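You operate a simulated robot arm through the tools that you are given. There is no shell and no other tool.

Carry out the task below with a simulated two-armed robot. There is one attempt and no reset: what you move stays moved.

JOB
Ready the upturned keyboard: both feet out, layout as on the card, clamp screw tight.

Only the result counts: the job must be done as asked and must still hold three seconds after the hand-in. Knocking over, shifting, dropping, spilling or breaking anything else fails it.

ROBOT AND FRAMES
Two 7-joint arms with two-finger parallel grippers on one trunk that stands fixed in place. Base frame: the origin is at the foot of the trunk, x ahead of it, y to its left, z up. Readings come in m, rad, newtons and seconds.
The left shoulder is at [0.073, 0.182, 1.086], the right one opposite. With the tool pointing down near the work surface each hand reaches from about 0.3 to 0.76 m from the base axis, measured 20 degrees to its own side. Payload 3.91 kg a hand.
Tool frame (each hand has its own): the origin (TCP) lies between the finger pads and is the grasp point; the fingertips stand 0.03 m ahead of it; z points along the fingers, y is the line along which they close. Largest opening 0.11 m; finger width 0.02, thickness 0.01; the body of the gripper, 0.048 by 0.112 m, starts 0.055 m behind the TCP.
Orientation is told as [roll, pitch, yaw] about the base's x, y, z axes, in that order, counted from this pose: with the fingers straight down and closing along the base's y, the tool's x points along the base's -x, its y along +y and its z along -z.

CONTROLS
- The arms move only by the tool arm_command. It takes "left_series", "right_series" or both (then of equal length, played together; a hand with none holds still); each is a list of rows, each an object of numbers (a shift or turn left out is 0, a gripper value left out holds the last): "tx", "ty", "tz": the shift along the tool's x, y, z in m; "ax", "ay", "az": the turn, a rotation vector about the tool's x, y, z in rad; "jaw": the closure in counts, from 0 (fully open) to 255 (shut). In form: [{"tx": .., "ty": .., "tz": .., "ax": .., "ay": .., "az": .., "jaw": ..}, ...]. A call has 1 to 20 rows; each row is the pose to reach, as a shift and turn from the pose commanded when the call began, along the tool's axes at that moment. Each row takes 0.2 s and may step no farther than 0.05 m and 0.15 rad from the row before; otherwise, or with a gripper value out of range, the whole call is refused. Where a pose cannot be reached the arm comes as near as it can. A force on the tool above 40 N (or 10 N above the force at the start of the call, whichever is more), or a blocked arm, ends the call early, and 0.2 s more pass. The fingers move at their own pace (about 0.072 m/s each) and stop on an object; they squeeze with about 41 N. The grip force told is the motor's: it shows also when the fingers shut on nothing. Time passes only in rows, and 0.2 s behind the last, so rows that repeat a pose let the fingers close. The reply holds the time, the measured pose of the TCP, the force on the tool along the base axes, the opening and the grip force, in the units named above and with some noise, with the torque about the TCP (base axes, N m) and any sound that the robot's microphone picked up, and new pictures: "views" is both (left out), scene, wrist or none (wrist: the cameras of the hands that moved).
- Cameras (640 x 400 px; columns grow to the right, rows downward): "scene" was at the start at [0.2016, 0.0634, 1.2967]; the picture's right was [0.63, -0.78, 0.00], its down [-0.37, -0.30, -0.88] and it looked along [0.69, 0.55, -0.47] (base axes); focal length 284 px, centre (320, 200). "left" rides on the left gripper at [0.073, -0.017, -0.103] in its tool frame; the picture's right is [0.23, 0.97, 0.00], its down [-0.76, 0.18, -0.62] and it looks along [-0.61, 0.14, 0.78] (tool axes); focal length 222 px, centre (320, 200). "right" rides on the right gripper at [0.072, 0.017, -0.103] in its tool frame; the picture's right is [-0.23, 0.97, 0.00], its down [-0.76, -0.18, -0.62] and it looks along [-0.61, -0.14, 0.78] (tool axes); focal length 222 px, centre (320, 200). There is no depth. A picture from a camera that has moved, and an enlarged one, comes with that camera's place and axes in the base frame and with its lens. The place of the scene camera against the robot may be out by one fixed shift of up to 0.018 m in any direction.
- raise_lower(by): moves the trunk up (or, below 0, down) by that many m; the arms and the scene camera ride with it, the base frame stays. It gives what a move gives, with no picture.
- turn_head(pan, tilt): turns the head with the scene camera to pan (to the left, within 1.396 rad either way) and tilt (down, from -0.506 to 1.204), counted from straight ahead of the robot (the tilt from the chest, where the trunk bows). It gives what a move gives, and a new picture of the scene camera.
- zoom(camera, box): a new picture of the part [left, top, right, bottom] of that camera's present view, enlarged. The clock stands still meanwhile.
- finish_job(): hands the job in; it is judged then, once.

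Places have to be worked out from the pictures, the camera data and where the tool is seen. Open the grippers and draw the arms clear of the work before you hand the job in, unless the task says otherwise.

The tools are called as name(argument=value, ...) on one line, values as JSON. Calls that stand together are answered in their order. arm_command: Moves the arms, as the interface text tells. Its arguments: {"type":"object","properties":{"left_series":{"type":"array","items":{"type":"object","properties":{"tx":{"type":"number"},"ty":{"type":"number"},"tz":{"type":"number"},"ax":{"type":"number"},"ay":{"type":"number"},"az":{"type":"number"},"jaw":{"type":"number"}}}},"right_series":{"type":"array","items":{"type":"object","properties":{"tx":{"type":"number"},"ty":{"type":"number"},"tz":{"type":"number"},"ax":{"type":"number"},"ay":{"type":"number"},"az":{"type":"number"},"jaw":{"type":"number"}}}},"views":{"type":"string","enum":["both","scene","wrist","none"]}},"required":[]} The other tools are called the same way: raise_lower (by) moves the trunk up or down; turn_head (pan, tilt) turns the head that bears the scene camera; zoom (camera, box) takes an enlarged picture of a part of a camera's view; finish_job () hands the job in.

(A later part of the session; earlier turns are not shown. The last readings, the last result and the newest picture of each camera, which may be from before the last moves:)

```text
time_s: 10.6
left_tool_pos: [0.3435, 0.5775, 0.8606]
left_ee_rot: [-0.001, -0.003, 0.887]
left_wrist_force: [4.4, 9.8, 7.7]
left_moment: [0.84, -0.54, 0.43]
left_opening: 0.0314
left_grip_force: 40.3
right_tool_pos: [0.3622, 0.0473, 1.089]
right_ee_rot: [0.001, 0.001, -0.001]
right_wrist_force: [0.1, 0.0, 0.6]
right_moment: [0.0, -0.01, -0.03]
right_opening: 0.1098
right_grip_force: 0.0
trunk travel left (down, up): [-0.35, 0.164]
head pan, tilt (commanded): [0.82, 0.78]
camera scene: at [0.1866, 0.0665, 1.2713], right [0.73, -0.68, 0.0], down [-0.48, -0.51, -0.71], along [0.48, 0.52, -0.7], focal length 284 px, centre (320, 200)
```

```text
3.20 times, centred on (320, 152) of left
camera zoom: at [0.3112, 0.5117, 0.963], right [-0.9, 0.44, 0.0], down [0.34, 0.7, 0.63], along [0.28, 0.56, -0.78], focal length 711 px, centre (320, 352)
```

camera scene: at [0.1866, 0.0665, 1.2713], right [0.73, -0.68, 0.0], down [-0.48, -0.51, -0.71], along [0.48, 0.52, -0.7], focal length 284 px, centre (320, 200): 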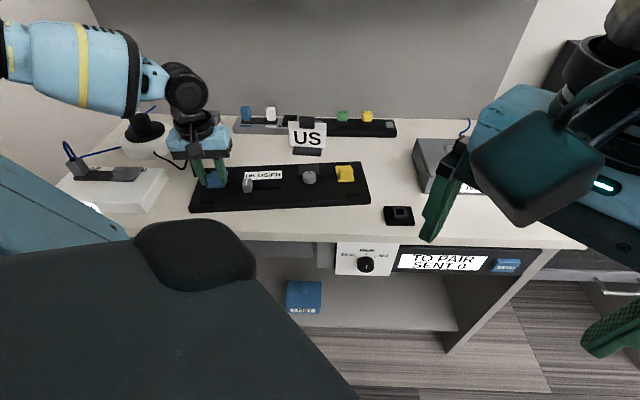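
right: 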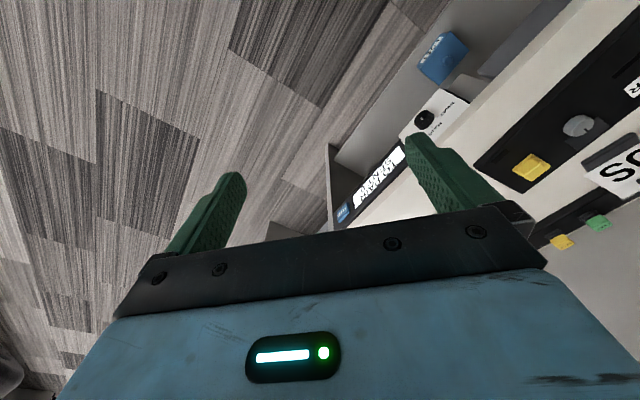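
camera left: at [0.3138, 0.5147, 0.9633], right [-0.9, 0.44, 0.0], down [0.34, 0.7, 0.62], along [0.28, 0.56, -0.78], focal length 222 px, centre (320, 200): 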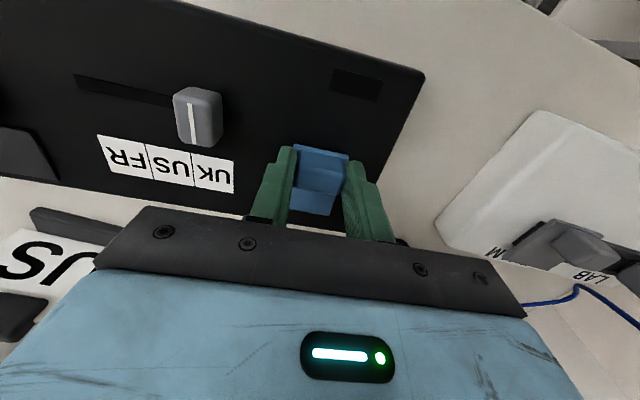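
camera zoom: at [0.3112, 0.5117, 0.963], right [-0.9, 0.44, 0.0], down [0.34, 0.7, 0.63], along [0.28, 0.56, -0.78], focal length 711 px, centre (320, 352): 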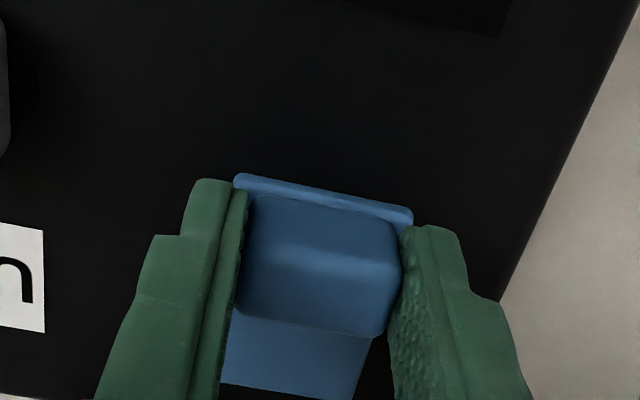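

The pull only moved the whole keyboard about 3 mm; the bar doesn't slide. So a stiff hinge is more likely: I now turn the tool about the likely hinge line at the plate's far edge (lift, push back and rotate together) in a small step and read the response.

arm_command(left_series=[{"tx": -0.002}, {"tx": -0.0041, "tz": -0.0022, "ay": 0.05}, {"tx": -0.0062, "tz": -0.0045, "ay": 0.1}, {"tx": -0.0062, "tz": -0.0045, "ay": 0.1}], views="both")

zoom(camera="scene", box=[180, 140, 280, 202])

zoom(camera="left", box=[220, 90, 420, 215])

```text
time_s: 11.6
left_tool_pos: [0.346, 0.5806, 0.8652]
left_ee_rot: [0.0, 0.101, 0.887]
left_wrist_force: [-2.9, 1.8, 10.4]
left_moment: [0.49, -0.18, 0.17]
left_opening: 0.0313
left_grip_force: 41.0
right_tool_pos: [0.3633, 0.0466, 1.0883]
right_ee_rot: [0.002, -0.001, -0.001]
right_wrist_force: [-1.1, 0.0, -0.4]
right_moment: [0.01, 0.0, 0.06]
right_opening: 0.1101
right_grip_force: 0.1
trunk travel left (down, up): [-0.35, 0.164]
head pan, tilt (commanded): [0.82, 0.78]
camera scene: at [0.1854, 0.0651, 1.2716], right [0.73, -0.68, 0.0], down [-0.48, -0.51, -0.71], along [0.49, 0.52, -0.7], focal length 284 px, centre (320, 200)
camera left: at [0.3207, 0.5233, 0.9749], right [-0.9, 0.44, 0.02], down [0.38, 0.75, 0.54], along [0.22, 0.5, -0.84], focal length 222 px, centre (320, 200)
```

scene: 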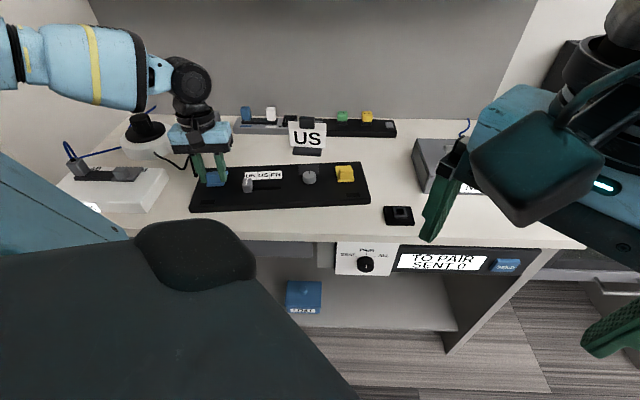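
left: 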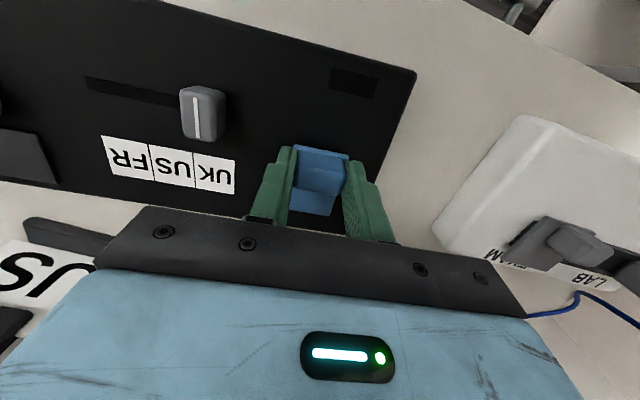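

```text
6.40 times, centred on (230, 171) of scene
camera zoom: at [0.1854, 0.0651, 1.2716], right [0.73, -0.68, 0.0], down [-0.48, -0.51, -0.71], along [0.49, 0.52, -0.7], focal length 1816 px, centre (896, 386)
```

zoom: 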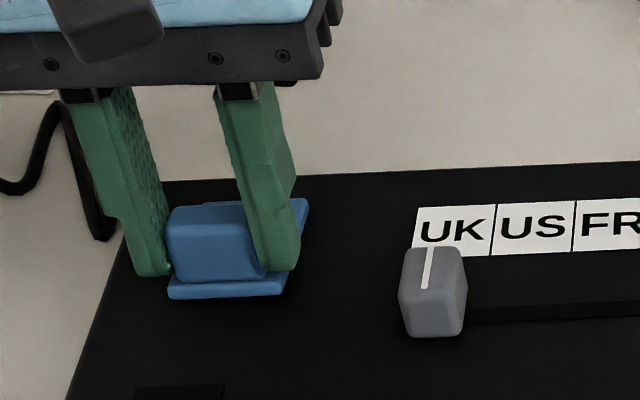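

```text
3.20 times, centred on (320, 152) of left
camera zoom: at [0.3207, 0.5233, 0.9749], right [-0.9, 0.44, 0.02], down [0.38, 0.75, 0.54], along [0.22, 0.5, -0.84], focal length 711 px, centre (320, 352)
```

zoom: 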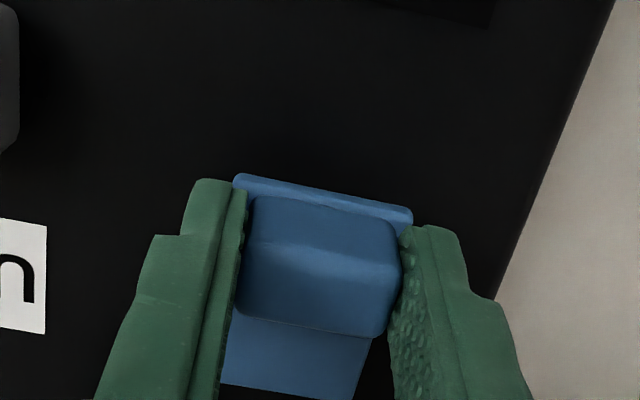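

The flap did rotate: the plate's near edge rose while the label stayed put, and the hinge line is at the far edge. I continue along the computed arc to about 0.3 rad, relieving the downward preload.

arm_command(left_series=[{"tx": -0.0008, "tz": -0.003, "ay": 0.04}, {"tx": -0.00255, "tz": -0.0057, "ay": 0.1}, {"tx": -0.0047, "tz": -0.0078, "ay": 0.15}, {"tx": -0.00695, "tz": -0.0098, "ay": 0.2}, {"tx": -0.00695, "tz": -0.0098, "ay": 0.2}], views="both")

zoom(camera="scene", box=[180, 140, 280, 202])

```text
time_s: 12.8
left_tool_pos: [0.3523, 0.5883, 0.8743]
left_ee_rot: [0.001, 0.3, 0.885]
left_wrist_force: [-0.1, 7.2, 4.8]
left_moment: [0.46, -0.21, 0.14]
left_opening: 0.0313
left_grip_force: 41.3
right_tool_pos: [0.3615, 0.0469, 1.0886]
right_ee_rot: [0.0, 0.0, 0.0]
right_wrist_force: [-0.2, -0.6, -1.1]
right_moment: [0.0, 0.04, 0.03]
right_opening: 0.1102
right_grip_force: 0.1
trunk travel left (down, up): [-0.35, 0.164]
head pan, tilt (commanded): [0.82, 0.78]
camera scene: at [0.1861, 0.0661, 1.2714], right [0.73, -0.68, 0.0], down [-0.48, -0.51, -0.71], along [0.48, 0.52, -0.7], focal length 284 px, centre (320, 200)
camera left: at [0.3409, 0.5482, 0.9933], right [-0.89, 0.45, 0.07], down [0.44, 0.82, 0.37], along [0.11, 0.36, -0.93], focal length 222 px, centre (320, 200)
```

scene: 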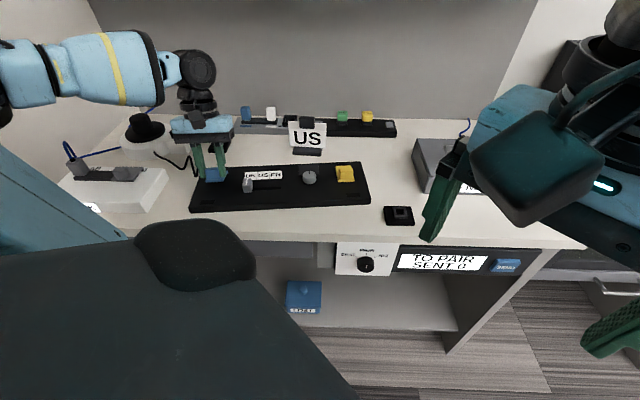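
left: 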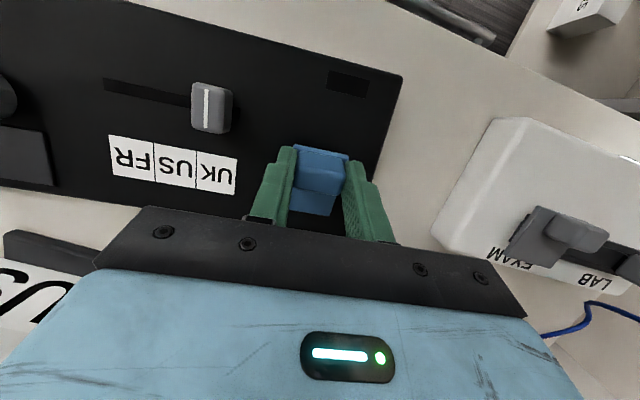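

```text
6.40 times, centred on (230, 171) of scene
camera zoom: at [0.1861, 0.0661, 1.2714], right [0.73, -0.68, 0.0], down [-0.48, -0.51, -0.71], along [0.48, 0.52, -0.7], focal length 1816 px, centre (896, 386)
```

zoom: 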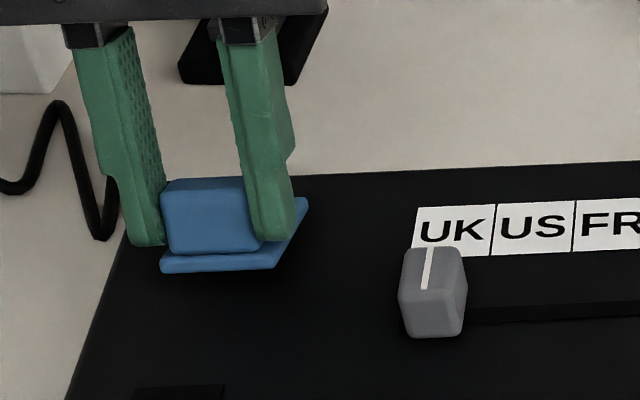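

The flap is opening (about 0.3 rad) while the label has not moved. I continue along a slightly enlarged arc to 0.6 rad.

arm_command(left_series=[{"tx": -0.0028, "tz": -0.0032, "ay": 0.05}, {"tx": -0.00535, "tz": -0.00605, "ay": 0.1}, {"tx": -0.0077, "tz": -0.0083, "ay": 0.15}, {"tx": -0.01016, "tz": -0.01047, "ay": 0.2}, {"tx": -0.0128, "tz": -0.0125, "ay": 0.25}, {"tx": -0.01543, "tz": -0.0144, "ay": 0.3}, {"tx": -0.01543, "tz": -0.0144, "ay": 0.3}], views="both")

zoom(camera="scene", box=[180, 140, 280, 202])

```text
time_s: 14.4
left_tool_pos: [0.3636, 0.6027, 0.8837]
left_ee_rot: [0.001, 0.601, 0.884]
left_wrist_force: [0.0, -2.0, -1.7]
left_moment: [-0.07, 0.13, -0.21]
left_opening: 0.0312
left_grip_force: 40.9
right_tool_pos: [0.3615, 0.0476, 1.0884]
right_ee_rot: [0.003, -0.001, -0.001]
right_wrist_force: [0.2, -0.1, 0.1]
right_moment: [-0.04, -0.02, 0.02]
right_opening: 0.1102
right_grip_force: 0.0
trunk travel left (down, up): [-0.35, 0.164]
head pan, tilt (commanded): [0.82, 0.78]
camera scene: at [0.1862, 0.0657, 1.2714], right [0.73, -0.68, 0.0], down [-0.48, -0.51, -0.71], along [0.48, 0.52, -0.7], focal length 284 px, centre (320, 200)
camera left: at [0.3762, 0.5908, 1.0083], right [-0.87, 0.47, 0.13], down [0.48, 0.87, 0.08], along [-0.07, 0.14, -0.99], focal length 222 px, centre (320, 200)
```

scene: 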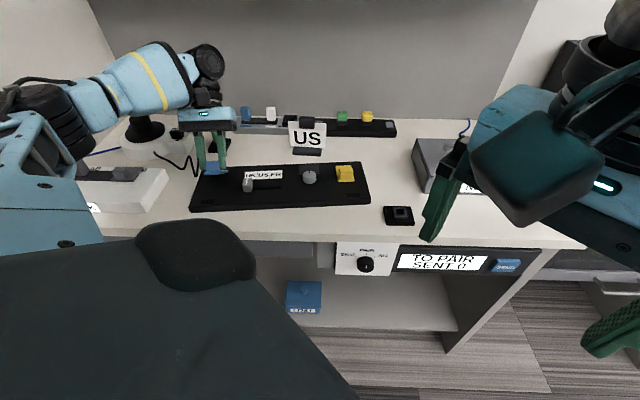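
left: 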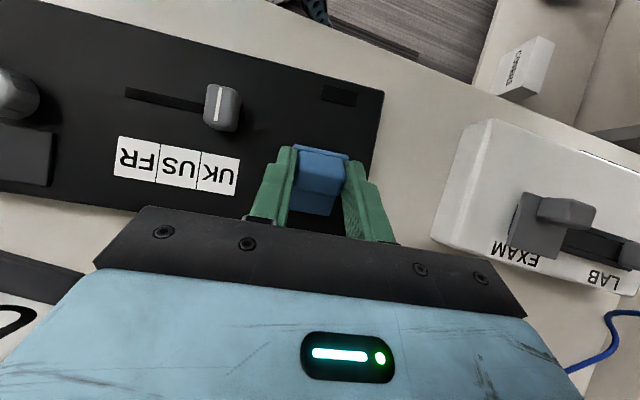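

```text
6.40 times, centred on (230, 171) of scene
camera zoom: at [0.1862, 0.0657, 1.2714], right [0.73, -0.68, 0.0], down [-0.48, -0.51, -0.71], along [0.48, 0.52, -0.7], focal length 1816 px, centre (896, 386)
```

zoom: 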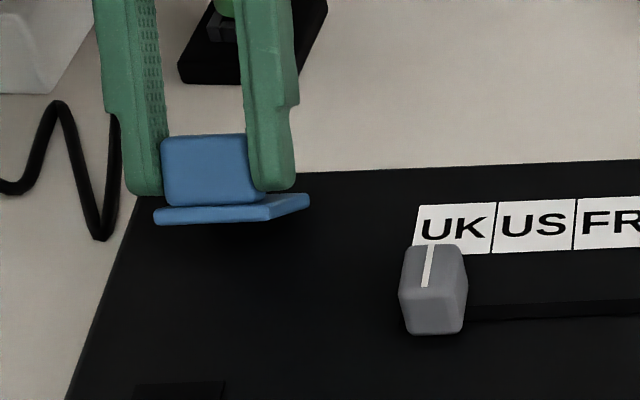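

Forces are near zero and the flap is at about 0.6 rad. I continue the arc to 1.0 rad.

arm_command(left_series=[{"tx": -0.0022, "tz": -0.0025, "ay": 0.05}, {"tx": -0.00435, "tz": -0.00488, "ay": 0.1}, {"tx": -0.0067, "tz": -0.0072, "ay": 0.15}, {"tx": -0.00916, "tz": -0.00931, "ay": 0.2}, {"tx": -0.0117, "tz": -0.0114, "ay": 0.25}, {"tx": -0.0144, "tz": -0.01324, "ay": 0.3}, {"tx": -0.0172, "tz": -0.015, "ay": 0.35}, {"tx": -0.01999, "tz": -0.01662, "ay": 0.4}, {"tx": -0.01999, "tz": -0.01662, "ay": 0.4}], views="both")

zoom(camera="scene", box=[180, 120, 280, 182])

```text
time_s: 16.3
left_tool_pos: [0.3751, 0.5811, 0.8902]
left_ee_rot: [0.024, 0.93, 0.913]
left_wrist_force: [-9.1, 16.7, -2.7]
left_moment: [0.39, -0.19, 0.17]
left_opening: 0.0312
left_grip_force: 40.9
left hand out of reach, approached as far as the arm can: row 2, 3, 6, 7, 8, 9
right_tool_pos: [0.3623, 0.047, 1.0891]
right_ee_rot: [0.0, 0.001, -0.002]
right_wrist_force: [0.3, -0.2, 0.2]
right_moment: [0.02, 0.02, 0.0]
right_opening: 0.1101
right_grip_force: 0.0
trunk travel left (down, up): [-0.35, 0.164]
head pan, tilt (commanded): [0.82, 0.78]
stopped in row 9 (left hand): the force on the tool passed its limit at 43 N (the readings are from after the stop); the commanded pose is now the measured one
camera scene: at [0.1862, 0.0662, 1.2714], right [0.73, -0.68, 0.0], down [-0.48, -0.51, -0.71], along [0.49, 0.52, -0.7], focal length 284 px, centre (320, 200)
camera left: at [0.4146, 0.6003, 1.0085], right [-0.84, 0.5, 0.2], down [0.46, 0.86, -0.24], along [-0.29, -0.11, -0.95], focal length 222 px, centre (320, 200)
```

scene: 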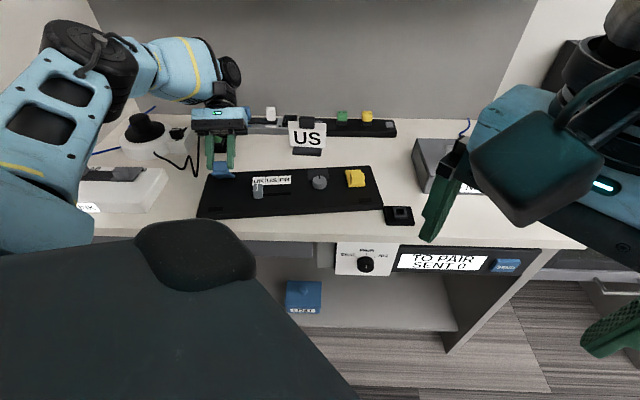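
left: 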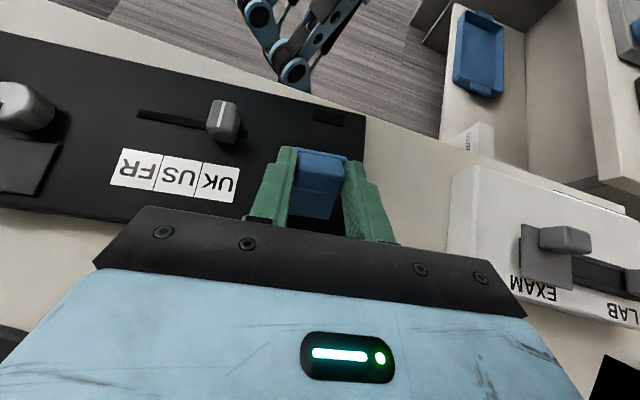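

```text
6.40 times, centred on (230, 151) of scene
camera zoom: at [0.1862, 0.0662, 1.2714], right [0.73, -0.68, 0.0], down [-0.48, -0.51, -0.71], along [0.49, 0.52, -0.7], focal length 1816 px, centre (896, 514)
```

zoom: 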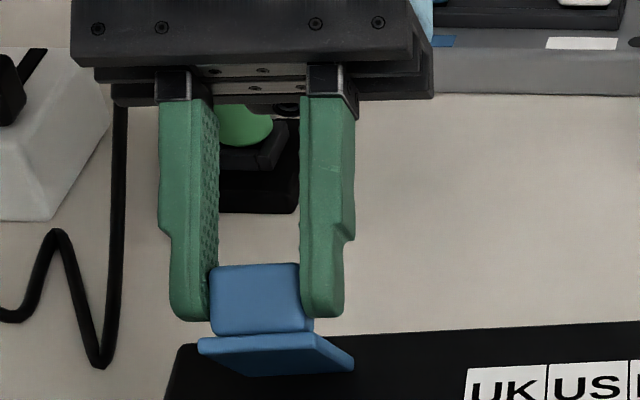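

The arm ran out of reach in tilt and dragged the keyboard a couple of centimetres to the right and towards me; the flap is open to about 0.9 rad. I check the keyboard's right end against the small black pad before anything else.

zoom(camera="scene", box=[320, 150, 440, 240])

zoom(camera="scene", box=[180, 140, 420, 240])

zoom(camera="left", box=[220, 90, 420, 215])

```text
4.44 times, centred on (380, 195) of scene
camera zoom: at [0.1862, 0.0662, 1.2714], right [0.73, -0.68, 0.0], down [-0.48, -0.51, -0.71], along [0.49, 0.52, -0.7], focal length 1261 px, centre (53, 222)
```

zoom: 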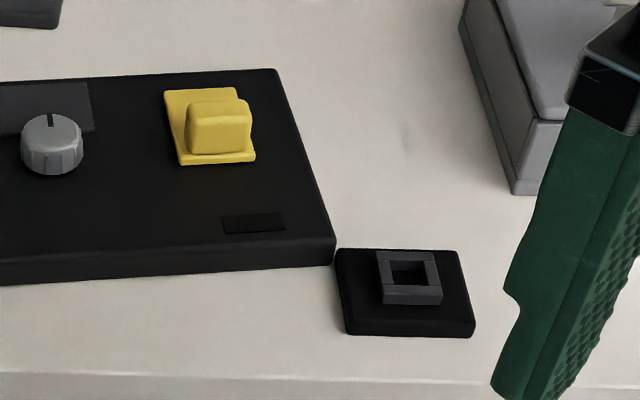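

```text
2.67 times, centred on (300, 190) of scene
camera zoom: at [0.1862, 0.0662, 1.2714], right [0.73, -0.68, 0.0], down [-0.48, -0.51, -0.71], along [0.49, 0.52, -0.7], focal length 757 px, centre (373, 227)
```

zoom: 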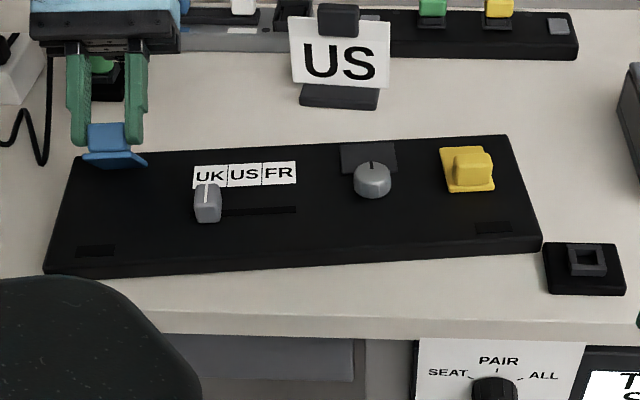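

```text
3.20 times, centred on (320, 152) of left
camera zoom: at [0.4146, 0.6003, 1.0085], right [-0.84, 0.5, 0.2], down [0.46, 0.86, -0.24], along [-0.29, -0.11, -0.95], focal length 711 px, centre (320, 352)
```

zoom: 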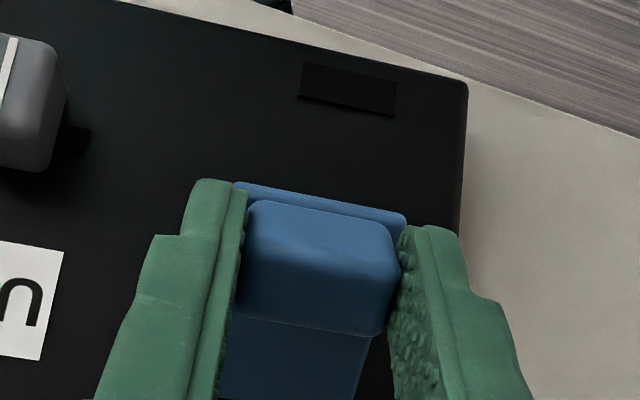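

The keyboard's corner is right beside the black pad (which still appears to be in its place), and the tool still pushes it in that direction. I move the hand back to the left along the keyboard's length to draw the keyboard away from the pad.

arm_command(left_series=[{"ty": 0.005}, {"ty": 0.01}, {"ty": 0.015}, {"ty": 0.02}, {"ty": 0.02}], views="both")

zoom(camera="scene", box=[320, 150, 440, 240])

zoom(camera="scene", box=[180, 140, 420, 240])

```text
time_s: 17.5
left_tool_pos: [0.3744, 0.5796, 0.8896]
left_ee_rot: [0.009, 0.929, 0.899]
left_wrist_force: [4.1, -0.4, -4.8]
left_moment: [-0.21, -0.43, 0.93]
left_opening: 0.031
left_grip_force: 41.5
left hand out of reach, approached as far as the arm can: row 2, 3, 4, 5
right_tool_pos: [0.3636, 0.0466, 1.0884]
right_ee_rot: [0.002, 0.001, -0.001]
right_wrist_force: [-0.2, -0.2, 0.6]
right_moment: [0.02, 0.02, -0.01]
right_opening: 0.1097
right_grip_force: 0.1
trunk travel left (down, up): [-0.35, 0.164]
head pan, tilt (commanded): [0.82, 0.78]
camera scene: at [0.1869, 0.066, 1.2713], right [0.73, -0.68, 0.0], down [-0.48, -0.51, -0.71], along [0.48, 0.52, -0.7], focal length 284 px, centre (320, 200)
camera left: at [0.4123, 0.6003, 1.0092], right [-0.84, 0.51, 0.19], down [0.46, 0.85, -0.24], along [-0.28, -0.11, -0.95], focal length 222 px, centre (320, 200)
```

scene: 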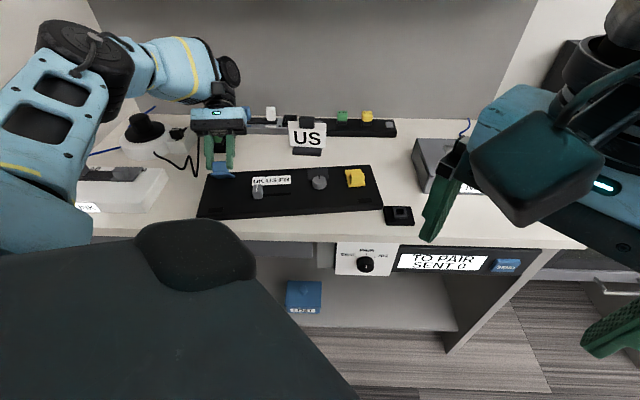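
left: 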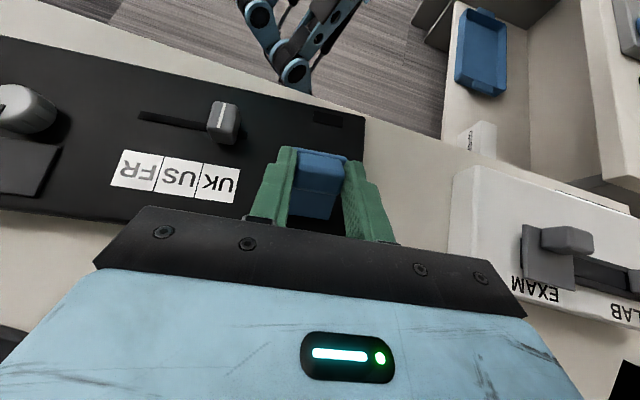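

```text
4.44 times, centred on (380, 195) of scene
camera zoom: at [0.1869, 0.066, 1.2713], right [0.73, -0.68, 0.0], down [-0.48, -0.51, -0.71], along [0.48, 0.52, -0.7], focal length 1261 px, centre (53, 222)
```

zoom: 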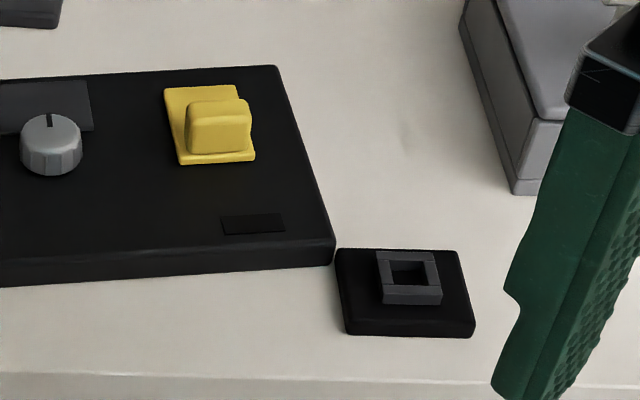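

```text
2.67 times, centred on (300, 190) of scene
camera zoom: at [0.1869, 0.066, 1.2713], right [0.73, -0.68, 0.0], down [-0.48, -0.51, -0.71], along [0.48, 0.52, -0.7], focal length 757 px, centre (373, 227)
```

zoom: 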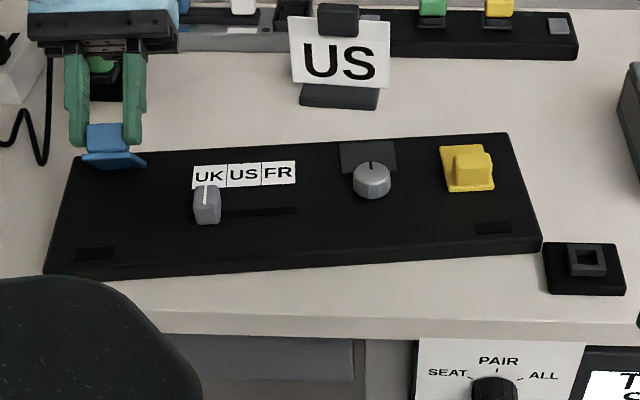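

The arm is at its limit there and can't draw the keyboard back in this posture. I open the jaws slightly to release and see whether the flap stays up by itself.

arm_command(left_series=[{"jaw": 170}, {"jaw": 140}, {"jaw": 140}, {"jaw": 140}], views="both")

zoom(camera="scene", box=[180, 120, 280, 182])

```text
time_s: 18.5
left_tool_pos: [0.3739, 0.58, 0.8905]
left_ee_rot: [0.011, 0.928, 0.898]
left_wrist_force: [-1.3, -0.2, -0.1]
left_moment: [0.02, 0.01, 0.01]
left_opening: 0.0497
left_grip_force: 0.0
right_tool_pos: [0.3614, 0.0475, 1.0888]
right_ee_rot: [0.0, -0.001, 0.0]
right_wrist_force: [-0.6, 0.4, 0.4]
right_moment: [-0.02, 0.0, 0.02]
right_opening: 0.11
right_grip_force: 0.1
trunk travel left (down, up): [-0.35, 0.164]
head pan, tilt (commanded): [0.82, 0.78]
camera scene: at [0.1863, 0.0657, 1.2714], right [0.73, -0.68, 0.0], down [-0.48, -0.51, -0.71], along [0.48, 0.52, -0.7], focal length 284 px, centre (320, 200)
camera left: at [0.4116, 0.6002, 1.0094], right [-0.84, 0.51, 0.19], down [0.46, 0.85, -0.24], along [-0.28, -0.11, -0.95], focal length 222 px, centre (320, 200)
```

scene: 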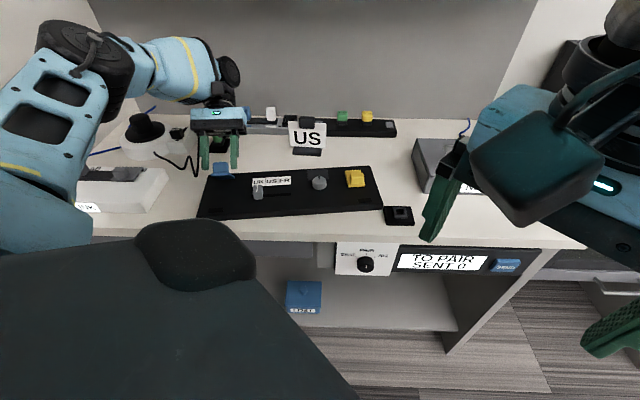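
left: 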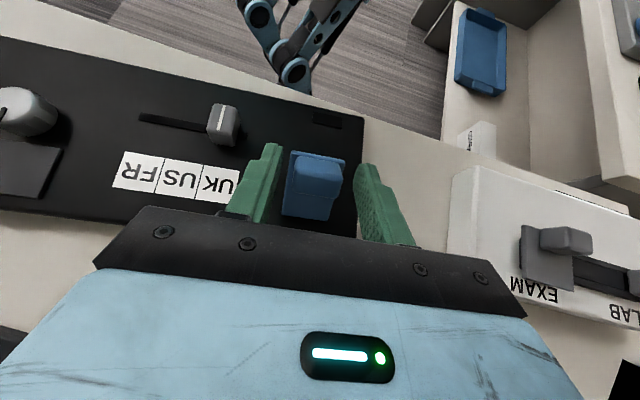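

```text
6.40 times, centred on (230, 151) of scene
camera zoom: at [0.1863, 0.0657, 1.2714], right [0.73, -0.68, 0.0], down [-0.48, -0.51, -0.71], along [0.48, 0.52, -0.7], focal length 1816 px, centre (896, 514)
```

zoom: 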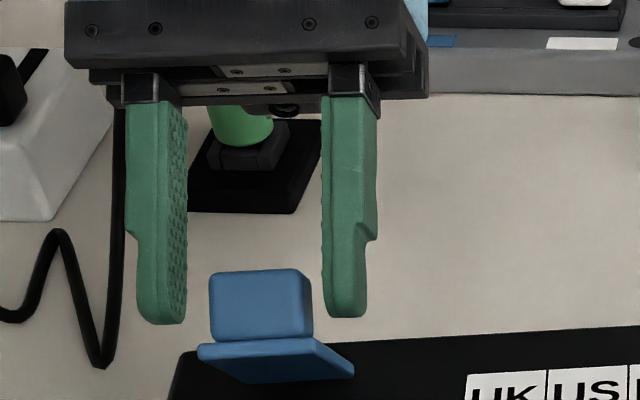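

The flap stays where it is (friction hinge). I raise the hand straight up and turn the tool back to vertical.

arm_command(left_series=[{"tx": 0.024, "tz": -0.018}, {"tx": 0.048, "tz": -0.036}, {"tx": 0.072, "tz": -0.054}, {"tx": 0.072, "tz": -0.054, "ay": -0.14}, {"tx": 0.072, "tz": -0.054, "ay": -0.28}, {"tx": 0.072, "tz": -0.054, "ay": -0.42}, {"tx": 0.072, "tz": -0.054, "ay": -0.56}, {"tx": 0.072, "tz": -0.054, "ay": -0.7}, {"tx": 0.072, "tz": -0.054, "ay": -0.82}, {"tx": 0.072, "tz": -0.054, "ay": -0.93}], views="both")

zoom(camera="scene", box=[180, 140, 280, 202])

zoom(camera="left", box=[220, 60, 440, 200])

```text
time_s: 20.7
left_tool_pos: [0.3738, 0.5807, 0.9811]
left_ee_rot: [0.007, 0.0, 0.89]
left_wrist_force: [-0.4, -0.2, 0.5]
left_moment: [0.04, 0.01, 0.0]
left_opening: 0.0494
left_grip_force: 0.0
left hand out of reach, approached as far as the arm can: row 1, 2, 3, 4, 5
right_tool_pos: [0.3619, 0.0473, 1.0883]
right_ee_rot: [0.0, 0.0, -0.001]
right_wrist_force: [-0.3, 0.7, 0.0]
right_moment: [0.0, -0.01, 0.02]
right_opening: 0.1102
right_grip_force: 0.0
trunk travel left (down, up): [-0.35, 0.164]
head pan, tilt (commanded): [0.82, 0.78]
camera scene: at [0.1859, 0.0656, 1.2714], right [0.73, -0.68, 0.0], down [-0.48, -0.51, -0.71], along [0.48, 0.52, -0.7], focal length 284 px, centre (320, 200)
camera left: at [0.3419, 0.5134, 1.083], right [-0.9, 0.44, 0.01], down [0.34, 0.7, 0.63], along [0.27, 0.56, -0.78], focal length 222 px, centre (320, 200)
```

scene: 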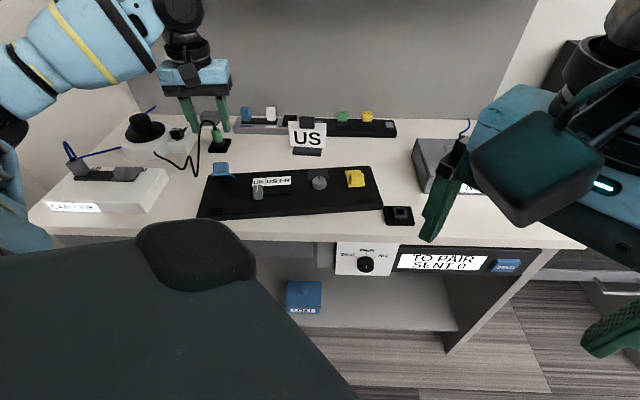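
left: 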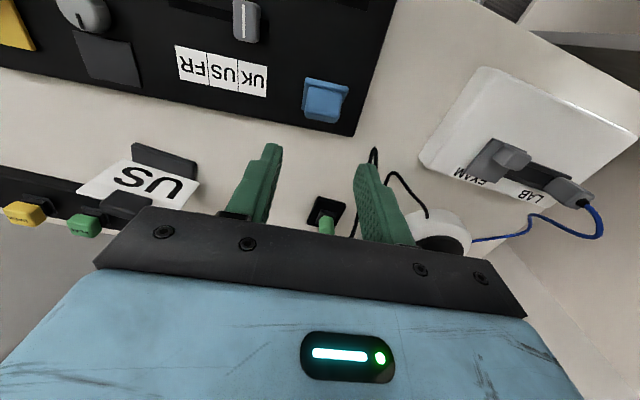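

```text
6.40 times, centred on (230, 171) of scene
camera zoom: at [0.1859, 0.0656, 1.2714], right [0.73, -0.68, 0.0], down [-0.48, -0.51, -0.71], along [0.48, 0.52, -0.7], focal length 1816 px, centre (896, 386)
```

zoom: 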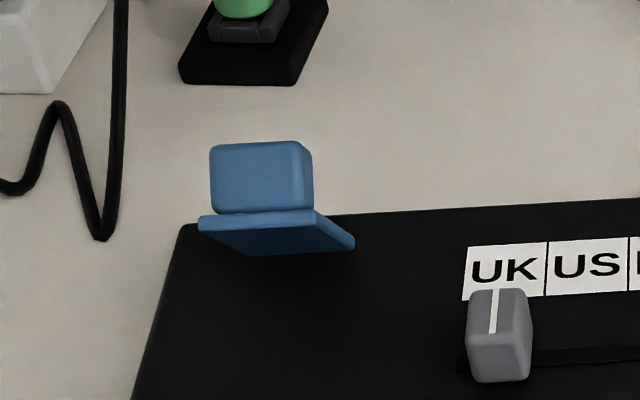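

```text
2.86 times, centred on (330, 130) of left
camera zoom: at [0.3419, 0.5134, 1.083], right [-0.9, 0.44, 0.01], down [0.34, 0.7, 0.63], along [0.27, 0.56, -0.78], focal length 635 px, centre (291, 400)
```

zoom: 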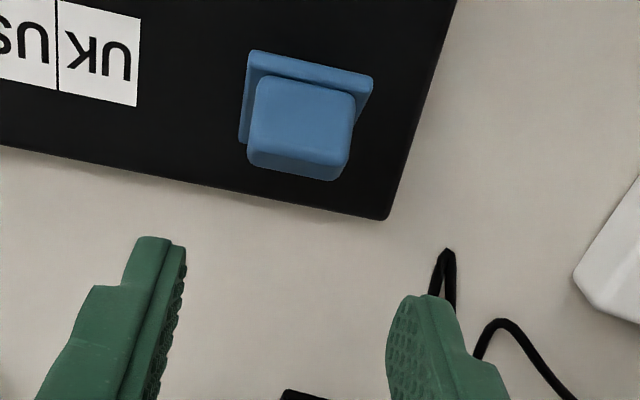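

The flap now stands at about 50°. I close the fingers, go to the near side of the flap and lower the fingertips to push its inner face further back.

arm_command(left_series=[{"tx": 0.028, "jaw": 255}, {"tx": 0.0566, "ty": -0.001, "jaw": 255}, {"tx": 0.0566, "ty": -0.001, "tz": 0.035, "jaw": 255}, {"tx": 0.0566, "ty": -0.001, "tz": 0.07, "jaw": 255}, {"tx": 0.0566, "ty": -0.001, "tz": 0.1, "jaw": 255}, {"tx": 0.0566, "ty": -0.001, "tz": 0.1, "jaw": 255}], views="both")

zoom(camera="scene", box=[180, 140, 280, 202])

zoom(camera="left", box=[220, 90, 420, 215])

```text
time_s: 22.1
left_tool_pos: [0.3375, 0.536, 0.8808]
left_ee_rot: [0.007, 0.001, 0.889]
left_wrist_force: [-0.8, 0.3, -0.5]
left_moment: [-0.02, 0.01, 0.03]
left_opening: 0.0
left_grip_force: 37.6
right_tool_pos: [0.362, 0.0468, 1.0899]
right_ee_rot: [0.002, -0.001, 0.001]
right_wrist_force: [-0.2, -0.3, -0.1]
right_moment: [0.01, -0.03, 0.02]
right_opening: 0.1102
right_grip_force: 0.0
trunk travel left (down, up): [-0.35, 0.164]
head pan, tilt (commanded): [0.82, 0.78]
camera scene: at [0.1861, 0.0656, 1.2714], right [0.73, -0.68, 0.0], down [-0.48, -0.51, -0.71], along [0.48, 0.52, -0.7], focal length 284 px, centre (320, 200)
camera left: at [0.3069, 0.4693, 0.9835], right [-0.9, 0.44, 0.01], down [0.35, 0.7, 0.62], along [0.27, 0.56, -0.78], focal length 222 px, centre (320, 200)
```

scene: 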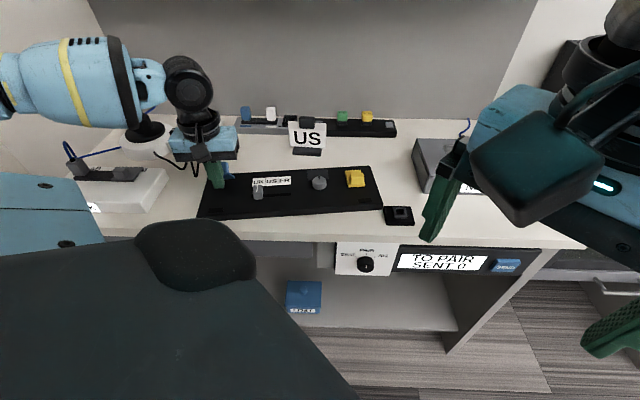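
left: 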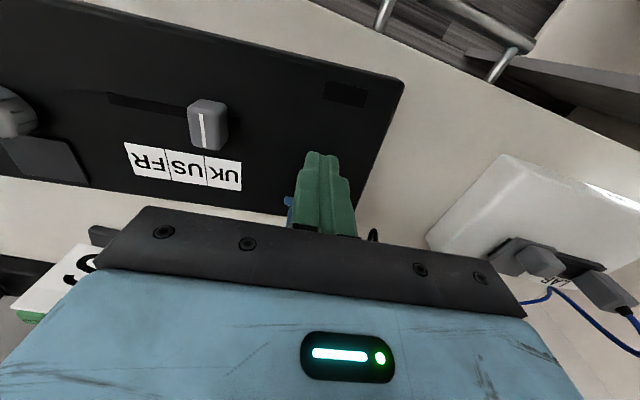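

```text
6.40 times, centred on (230, 171) of scene
camera zoom: at [0.1861, 0.0656, 1.2714], right [0.73, -0.68, 0.0], down [-0.48, -0.51, -0.71], along [0.48, 0.52, -0.7], focal length 1816 px, centre (896, 386)
```

zoom: 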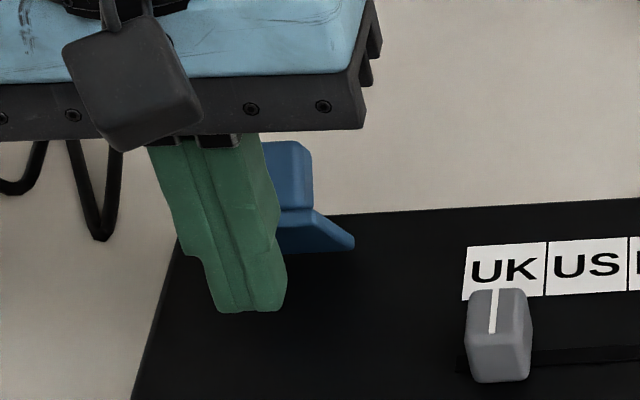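

```text
3.20 times, centred on (320, 152) of left
camera zoom: at [0.3069, 0.4693, 0.9835], right [-0.9, 0.44, 0.01], down [0.35, 0.7, 0.62], along [0.27, 0.56, -0.78], focal length 711 px, centre (320, 352)
```

zoom: 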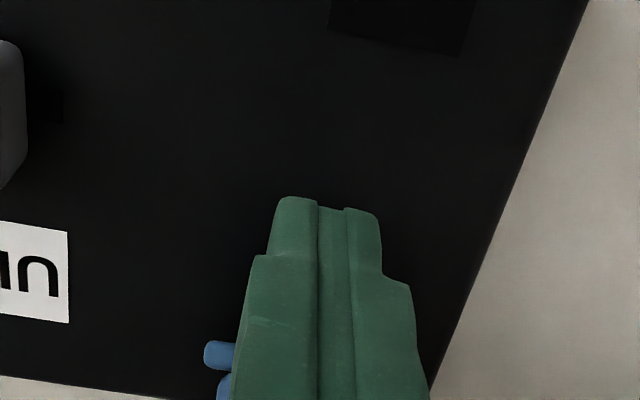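

The fingertips are in front of the flap's inner face, slightly left of its centre. I shift 5 mm right and push toward the back in small steps.

arm_command(left_series=[{"tx": -0.006, "ty": -0.005}, {"tx": -0.014, "ty": -0.005}, {"tx": -0.022, "ty": -0.005}, {"tx": -0.03, "ty": -0.005}, {"tx": -0.036, "ty": -0.005}], views="scene")

zoom(camera="scene", box=[180, 140, 280, 202])

```text
time_s: 23.3
left_tool_pos: [0.3652, 0.5604, 0.8812]
left_ee_rot: [0.009, 0.002, 0.887]
left_wrist_force: [-0.5, -0.2, -0.1]
left_moment: [0.0, -0.01, -0.01]
left_opening: 0.0
left_grip_force: 38.0
right_tool_pos: [0.3632, 0.0478, 1.0896]
right_ee_rot: [0.002, 0.001, 0.0]
right_wrist_force: [0.6, -0.4, -0.3]
right_moment: [0.0, 0.04, 0.04]
right_opening: 0.1098
right_grip_force: 0.0
trunk travel left (down, up): [-0.35, 0.164]
head pan, tilt (commanded): [0.82, 0.78]
camera scene: at [0.1865, 0.0659, 1.2713], right [0.73, -0.68, 0.0], down [-0.48, -0.51, -0.71], along [0.48, 0.52, -0.7], focal length 284 px, centre (320, 200)
```

scene: 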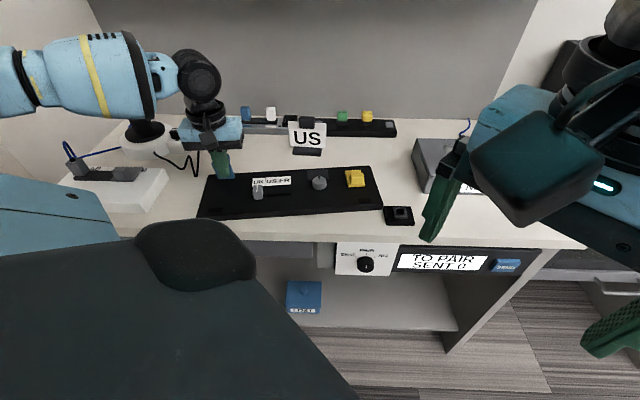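

```text
6.40 times, centred on (230, 171) of scene
camera zoom: at [0.1865, 0.0659, 1.2713], right [0.73, -0.68, 0.0], down [-0.48, -0.51, -0.71], along [0.48, 0.52, -0.7], focal length 1816 px, centre (896, 386)
```

zoom: 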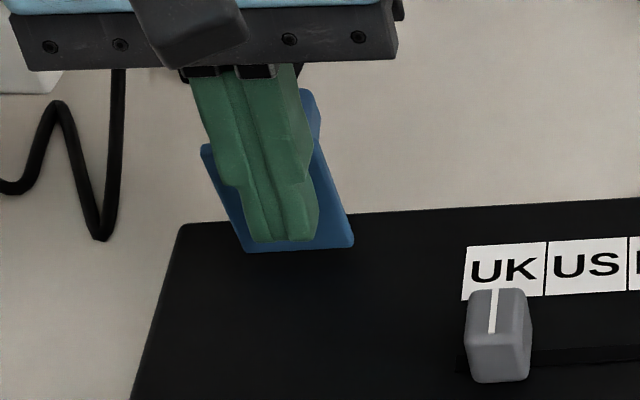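

The flap is rising with almost no force. I keep pushing toward the back in small steps.

arm_command(left_series=[{"tx": -0.005}, {"tx": -0.01}, {"tx": -0.015}, {"tx": -0.02}, {"tx": -0.02}], views="scene")

zoom(camera="scene", box=[180, 140, 280, 202])

```text
time_s: 24.5
left_tool_pos: [0.3776, 0.575, 0.8813]
left_ee_rot: [0.006, 0.004, 0.887]
left_wrist_force: [-4.0, -6.2, 0.5]
left_moment: [-0.13, 0.13, -0.01]
left_opening: 0.0001
left_grip_force: 37.9
right_tool_pos: [0.362, 0.0464, 1.0889]
right_ee_rot: [0.002, 0.0, 0.001]
right_wrist_force: [0.4, 0.1, -0.3]
right_moment: [-0.02, 0.02, -0.03]
right_opening: 0.1101
right_grip_force: 0.2
trunk travel left (down, up): [-0.35, 0.164]
head pan, tilt (commanded): [0.82, 0.78]
camera scene: at [0.1858, 0.0651, 1.2714], right [0.73, -0.68, 0.0], down [-0.48, -0.51, -0.71], along [0.48, 0.52, -0.7], focal length 284 px, centre (320, 200)
```

scene: 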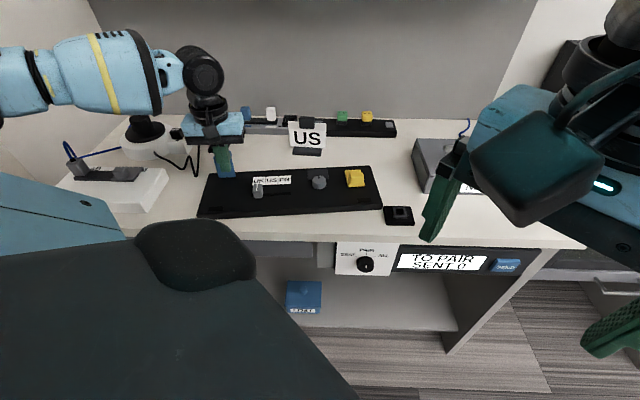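

```text
6.40 times, centred on (230, 171) of scene
camera zoom: at [0.1858, 0.0651, 1.2714], right [0.73, -0.68, 0.0], down [-0.48, -0.51, -0.71], along [0.48, 0.52, -0.7], focal length 1816 px, centre (896, 386)
```

zoom: 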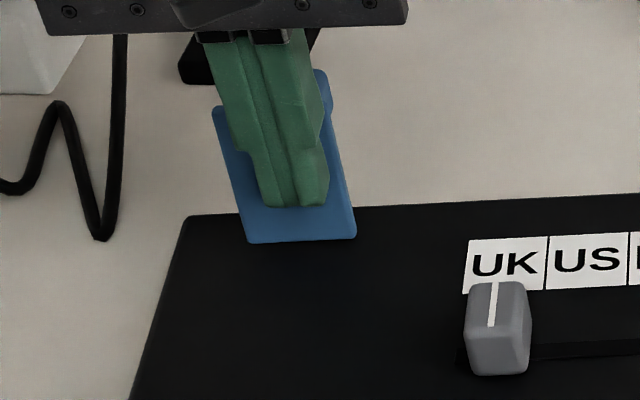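

The flap reached its stop (7 N, keyboard just began to slide), so the blue foot is out at about 90°. I back off, rise, and look at it.

arm_command(left_series=[{"tx": 0.02}, {"tx": 0.04}, {"tx": 0.04, "tz": -0.04}, {"tx": 0.04, "tz": -0.08}, {"tx": 0.04, "tz": -0.12}], views="both")

zoom(camera="scene", box=[180, 120, 280, 182])

zoom(camera="scene", box=[320, 150, 440, 240])

```text
time_s: 25.7
left_tool_pos: [0.3533, 0.544, 1.0013]
left_ee_rot: [0.007, 0.003, 0.889]
left_wrist_force: [0.5, -0.1, -0.7]
left_moment: [0.02, 0.0, 0.01]
left_opening: 0.0001
left_grip_force: 37.6
right_tool_pos: [0.362, 0.0464, 1.0892]
right_ee_rot: [0.001, 0.002, -0.001]
right_wrist_force: [0.8, -0.3, -0.2]
right_moment: [0.05, -0.01, -0.02]
right_opening: 0.11
right_grip_force: 0.0
trunk travel left (down, up): [-0.35, 0.164]
head pan, tilt (commanded): [0.82, 0.78]
camera scene: at [0.1861, 0.0653, 1.2714], right [0.73, -0.68, 0.0], down [-0.48, -0.51, -0.71], along [0.48, 0.52, -0.7], focal length 284 px, centre (320, 200)
camera left: at [0.3225, 0.477, 1.1036], right [-0.9, 0.44, 0.01], down [0.35, 0.7, 0.62], along [0.27, 0.56, -0.78], focal length 222 px, centre (320, 200)
```

scene: 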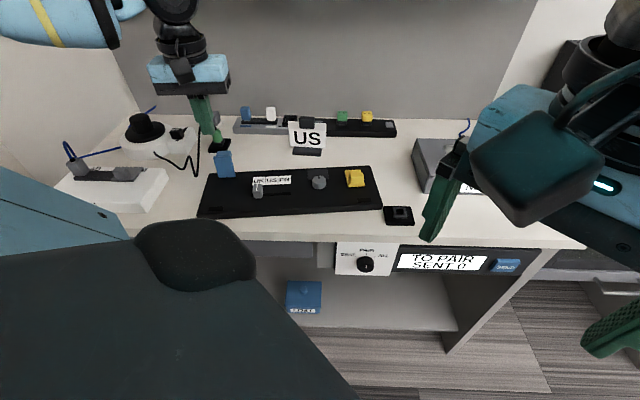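
left: 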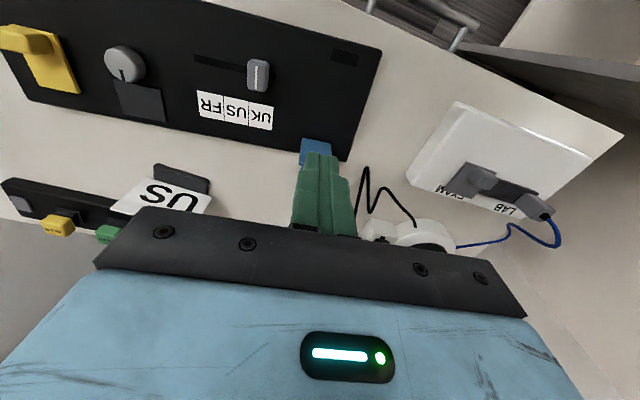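

```text
6.40 times, centred on (230, 151) of scene
camera zoom: at [0.1861, 0.0653, 1.2714], right [0.73, -0.68, 0.0], down [-0.48, -0.51, -0.71], along [0.48, 0.52, -0.7], focal length 1816 px, centre (896, 514)
```

zoom: 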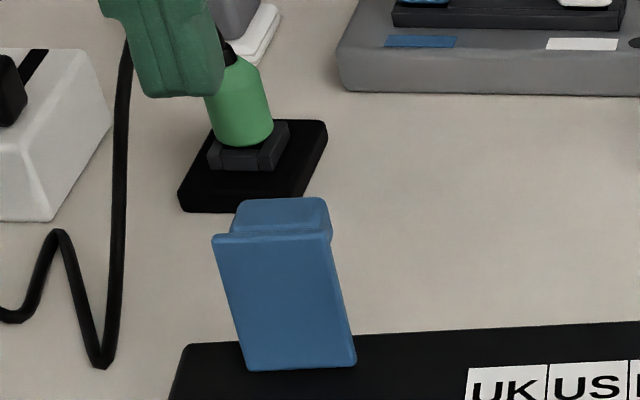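

```text
4.44 times, centred on (380, 195) of scene
camera zoom: at [0.1861, 0.0653, 1.2714], right [0.73, -0.68, 0.0], down [-0.48, -0.51, -0.71], along [0.48, 0.52, -0.7], focal length 1261 px, centre (53, 222)
```

zoom: 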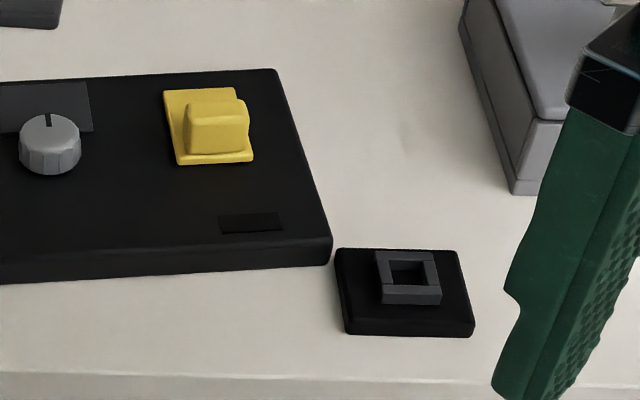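

The blue foot stands upright. I now move over to the yellow foot, opening the jaws to 70 mm, and look from above.

arm_command(left_series=[{"ty": -0.047, "jaw": 93}, {"ty": -0.094, "jaw": 93}, {"ty": -0.141, "jaw": 93}, {"ty": -0.188, "tz": 0.01, "jaw": 93}, {"ty": -0.235, "tz": 0.03, "jaw": 93}, {"ty": -0.28, "tx": 0.003, "tz": 0.05, "jaw": 93}, {"ty": -0.2867, "tx": 0.003, "tz": 0.06, "jaw": 93}], views="both")

zoom(camera="left", box=[200, 60, 440, 210])

zoom(camera="scene", box=[300, 130, 420, 220])

```text
refused: row 5 steps farther than a row can; nothing moved
```

```text
2.67 times, centred on (320, 135) of left
camera zoom: at [0.3225, 0.477, 1.1036], right [-0.9, 0.44, 0.01], down [0.35, 0.7, 0.62], along [0.27, 0.56, -0.78], focal length 592 px, centre (320, 373)
```

zoom: 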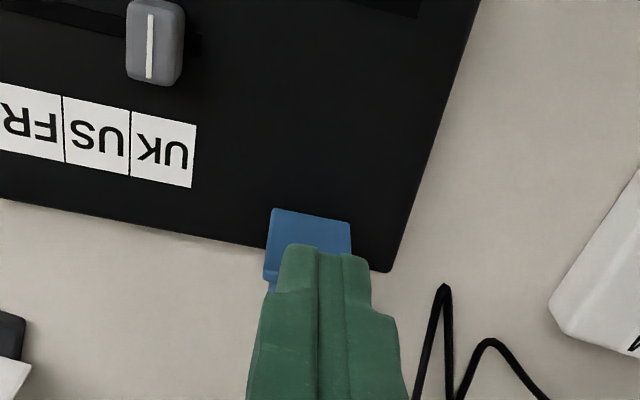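

```text
4.44 times, centred on (360, 175) of scene
camera zoom: at [0.1861, 0.0653, 1.2714], right [0.73, -0.68, 0.0], down [-0.48, -0.51, -0.71], along [0.48, 0.52, -0.7], focal length 1261 px, centre (142, 311)
```

zoom: 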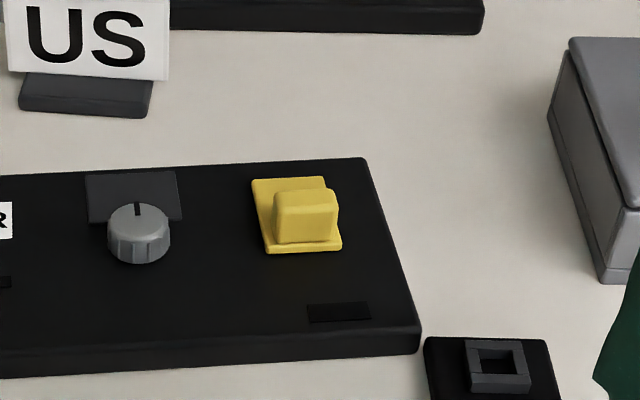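

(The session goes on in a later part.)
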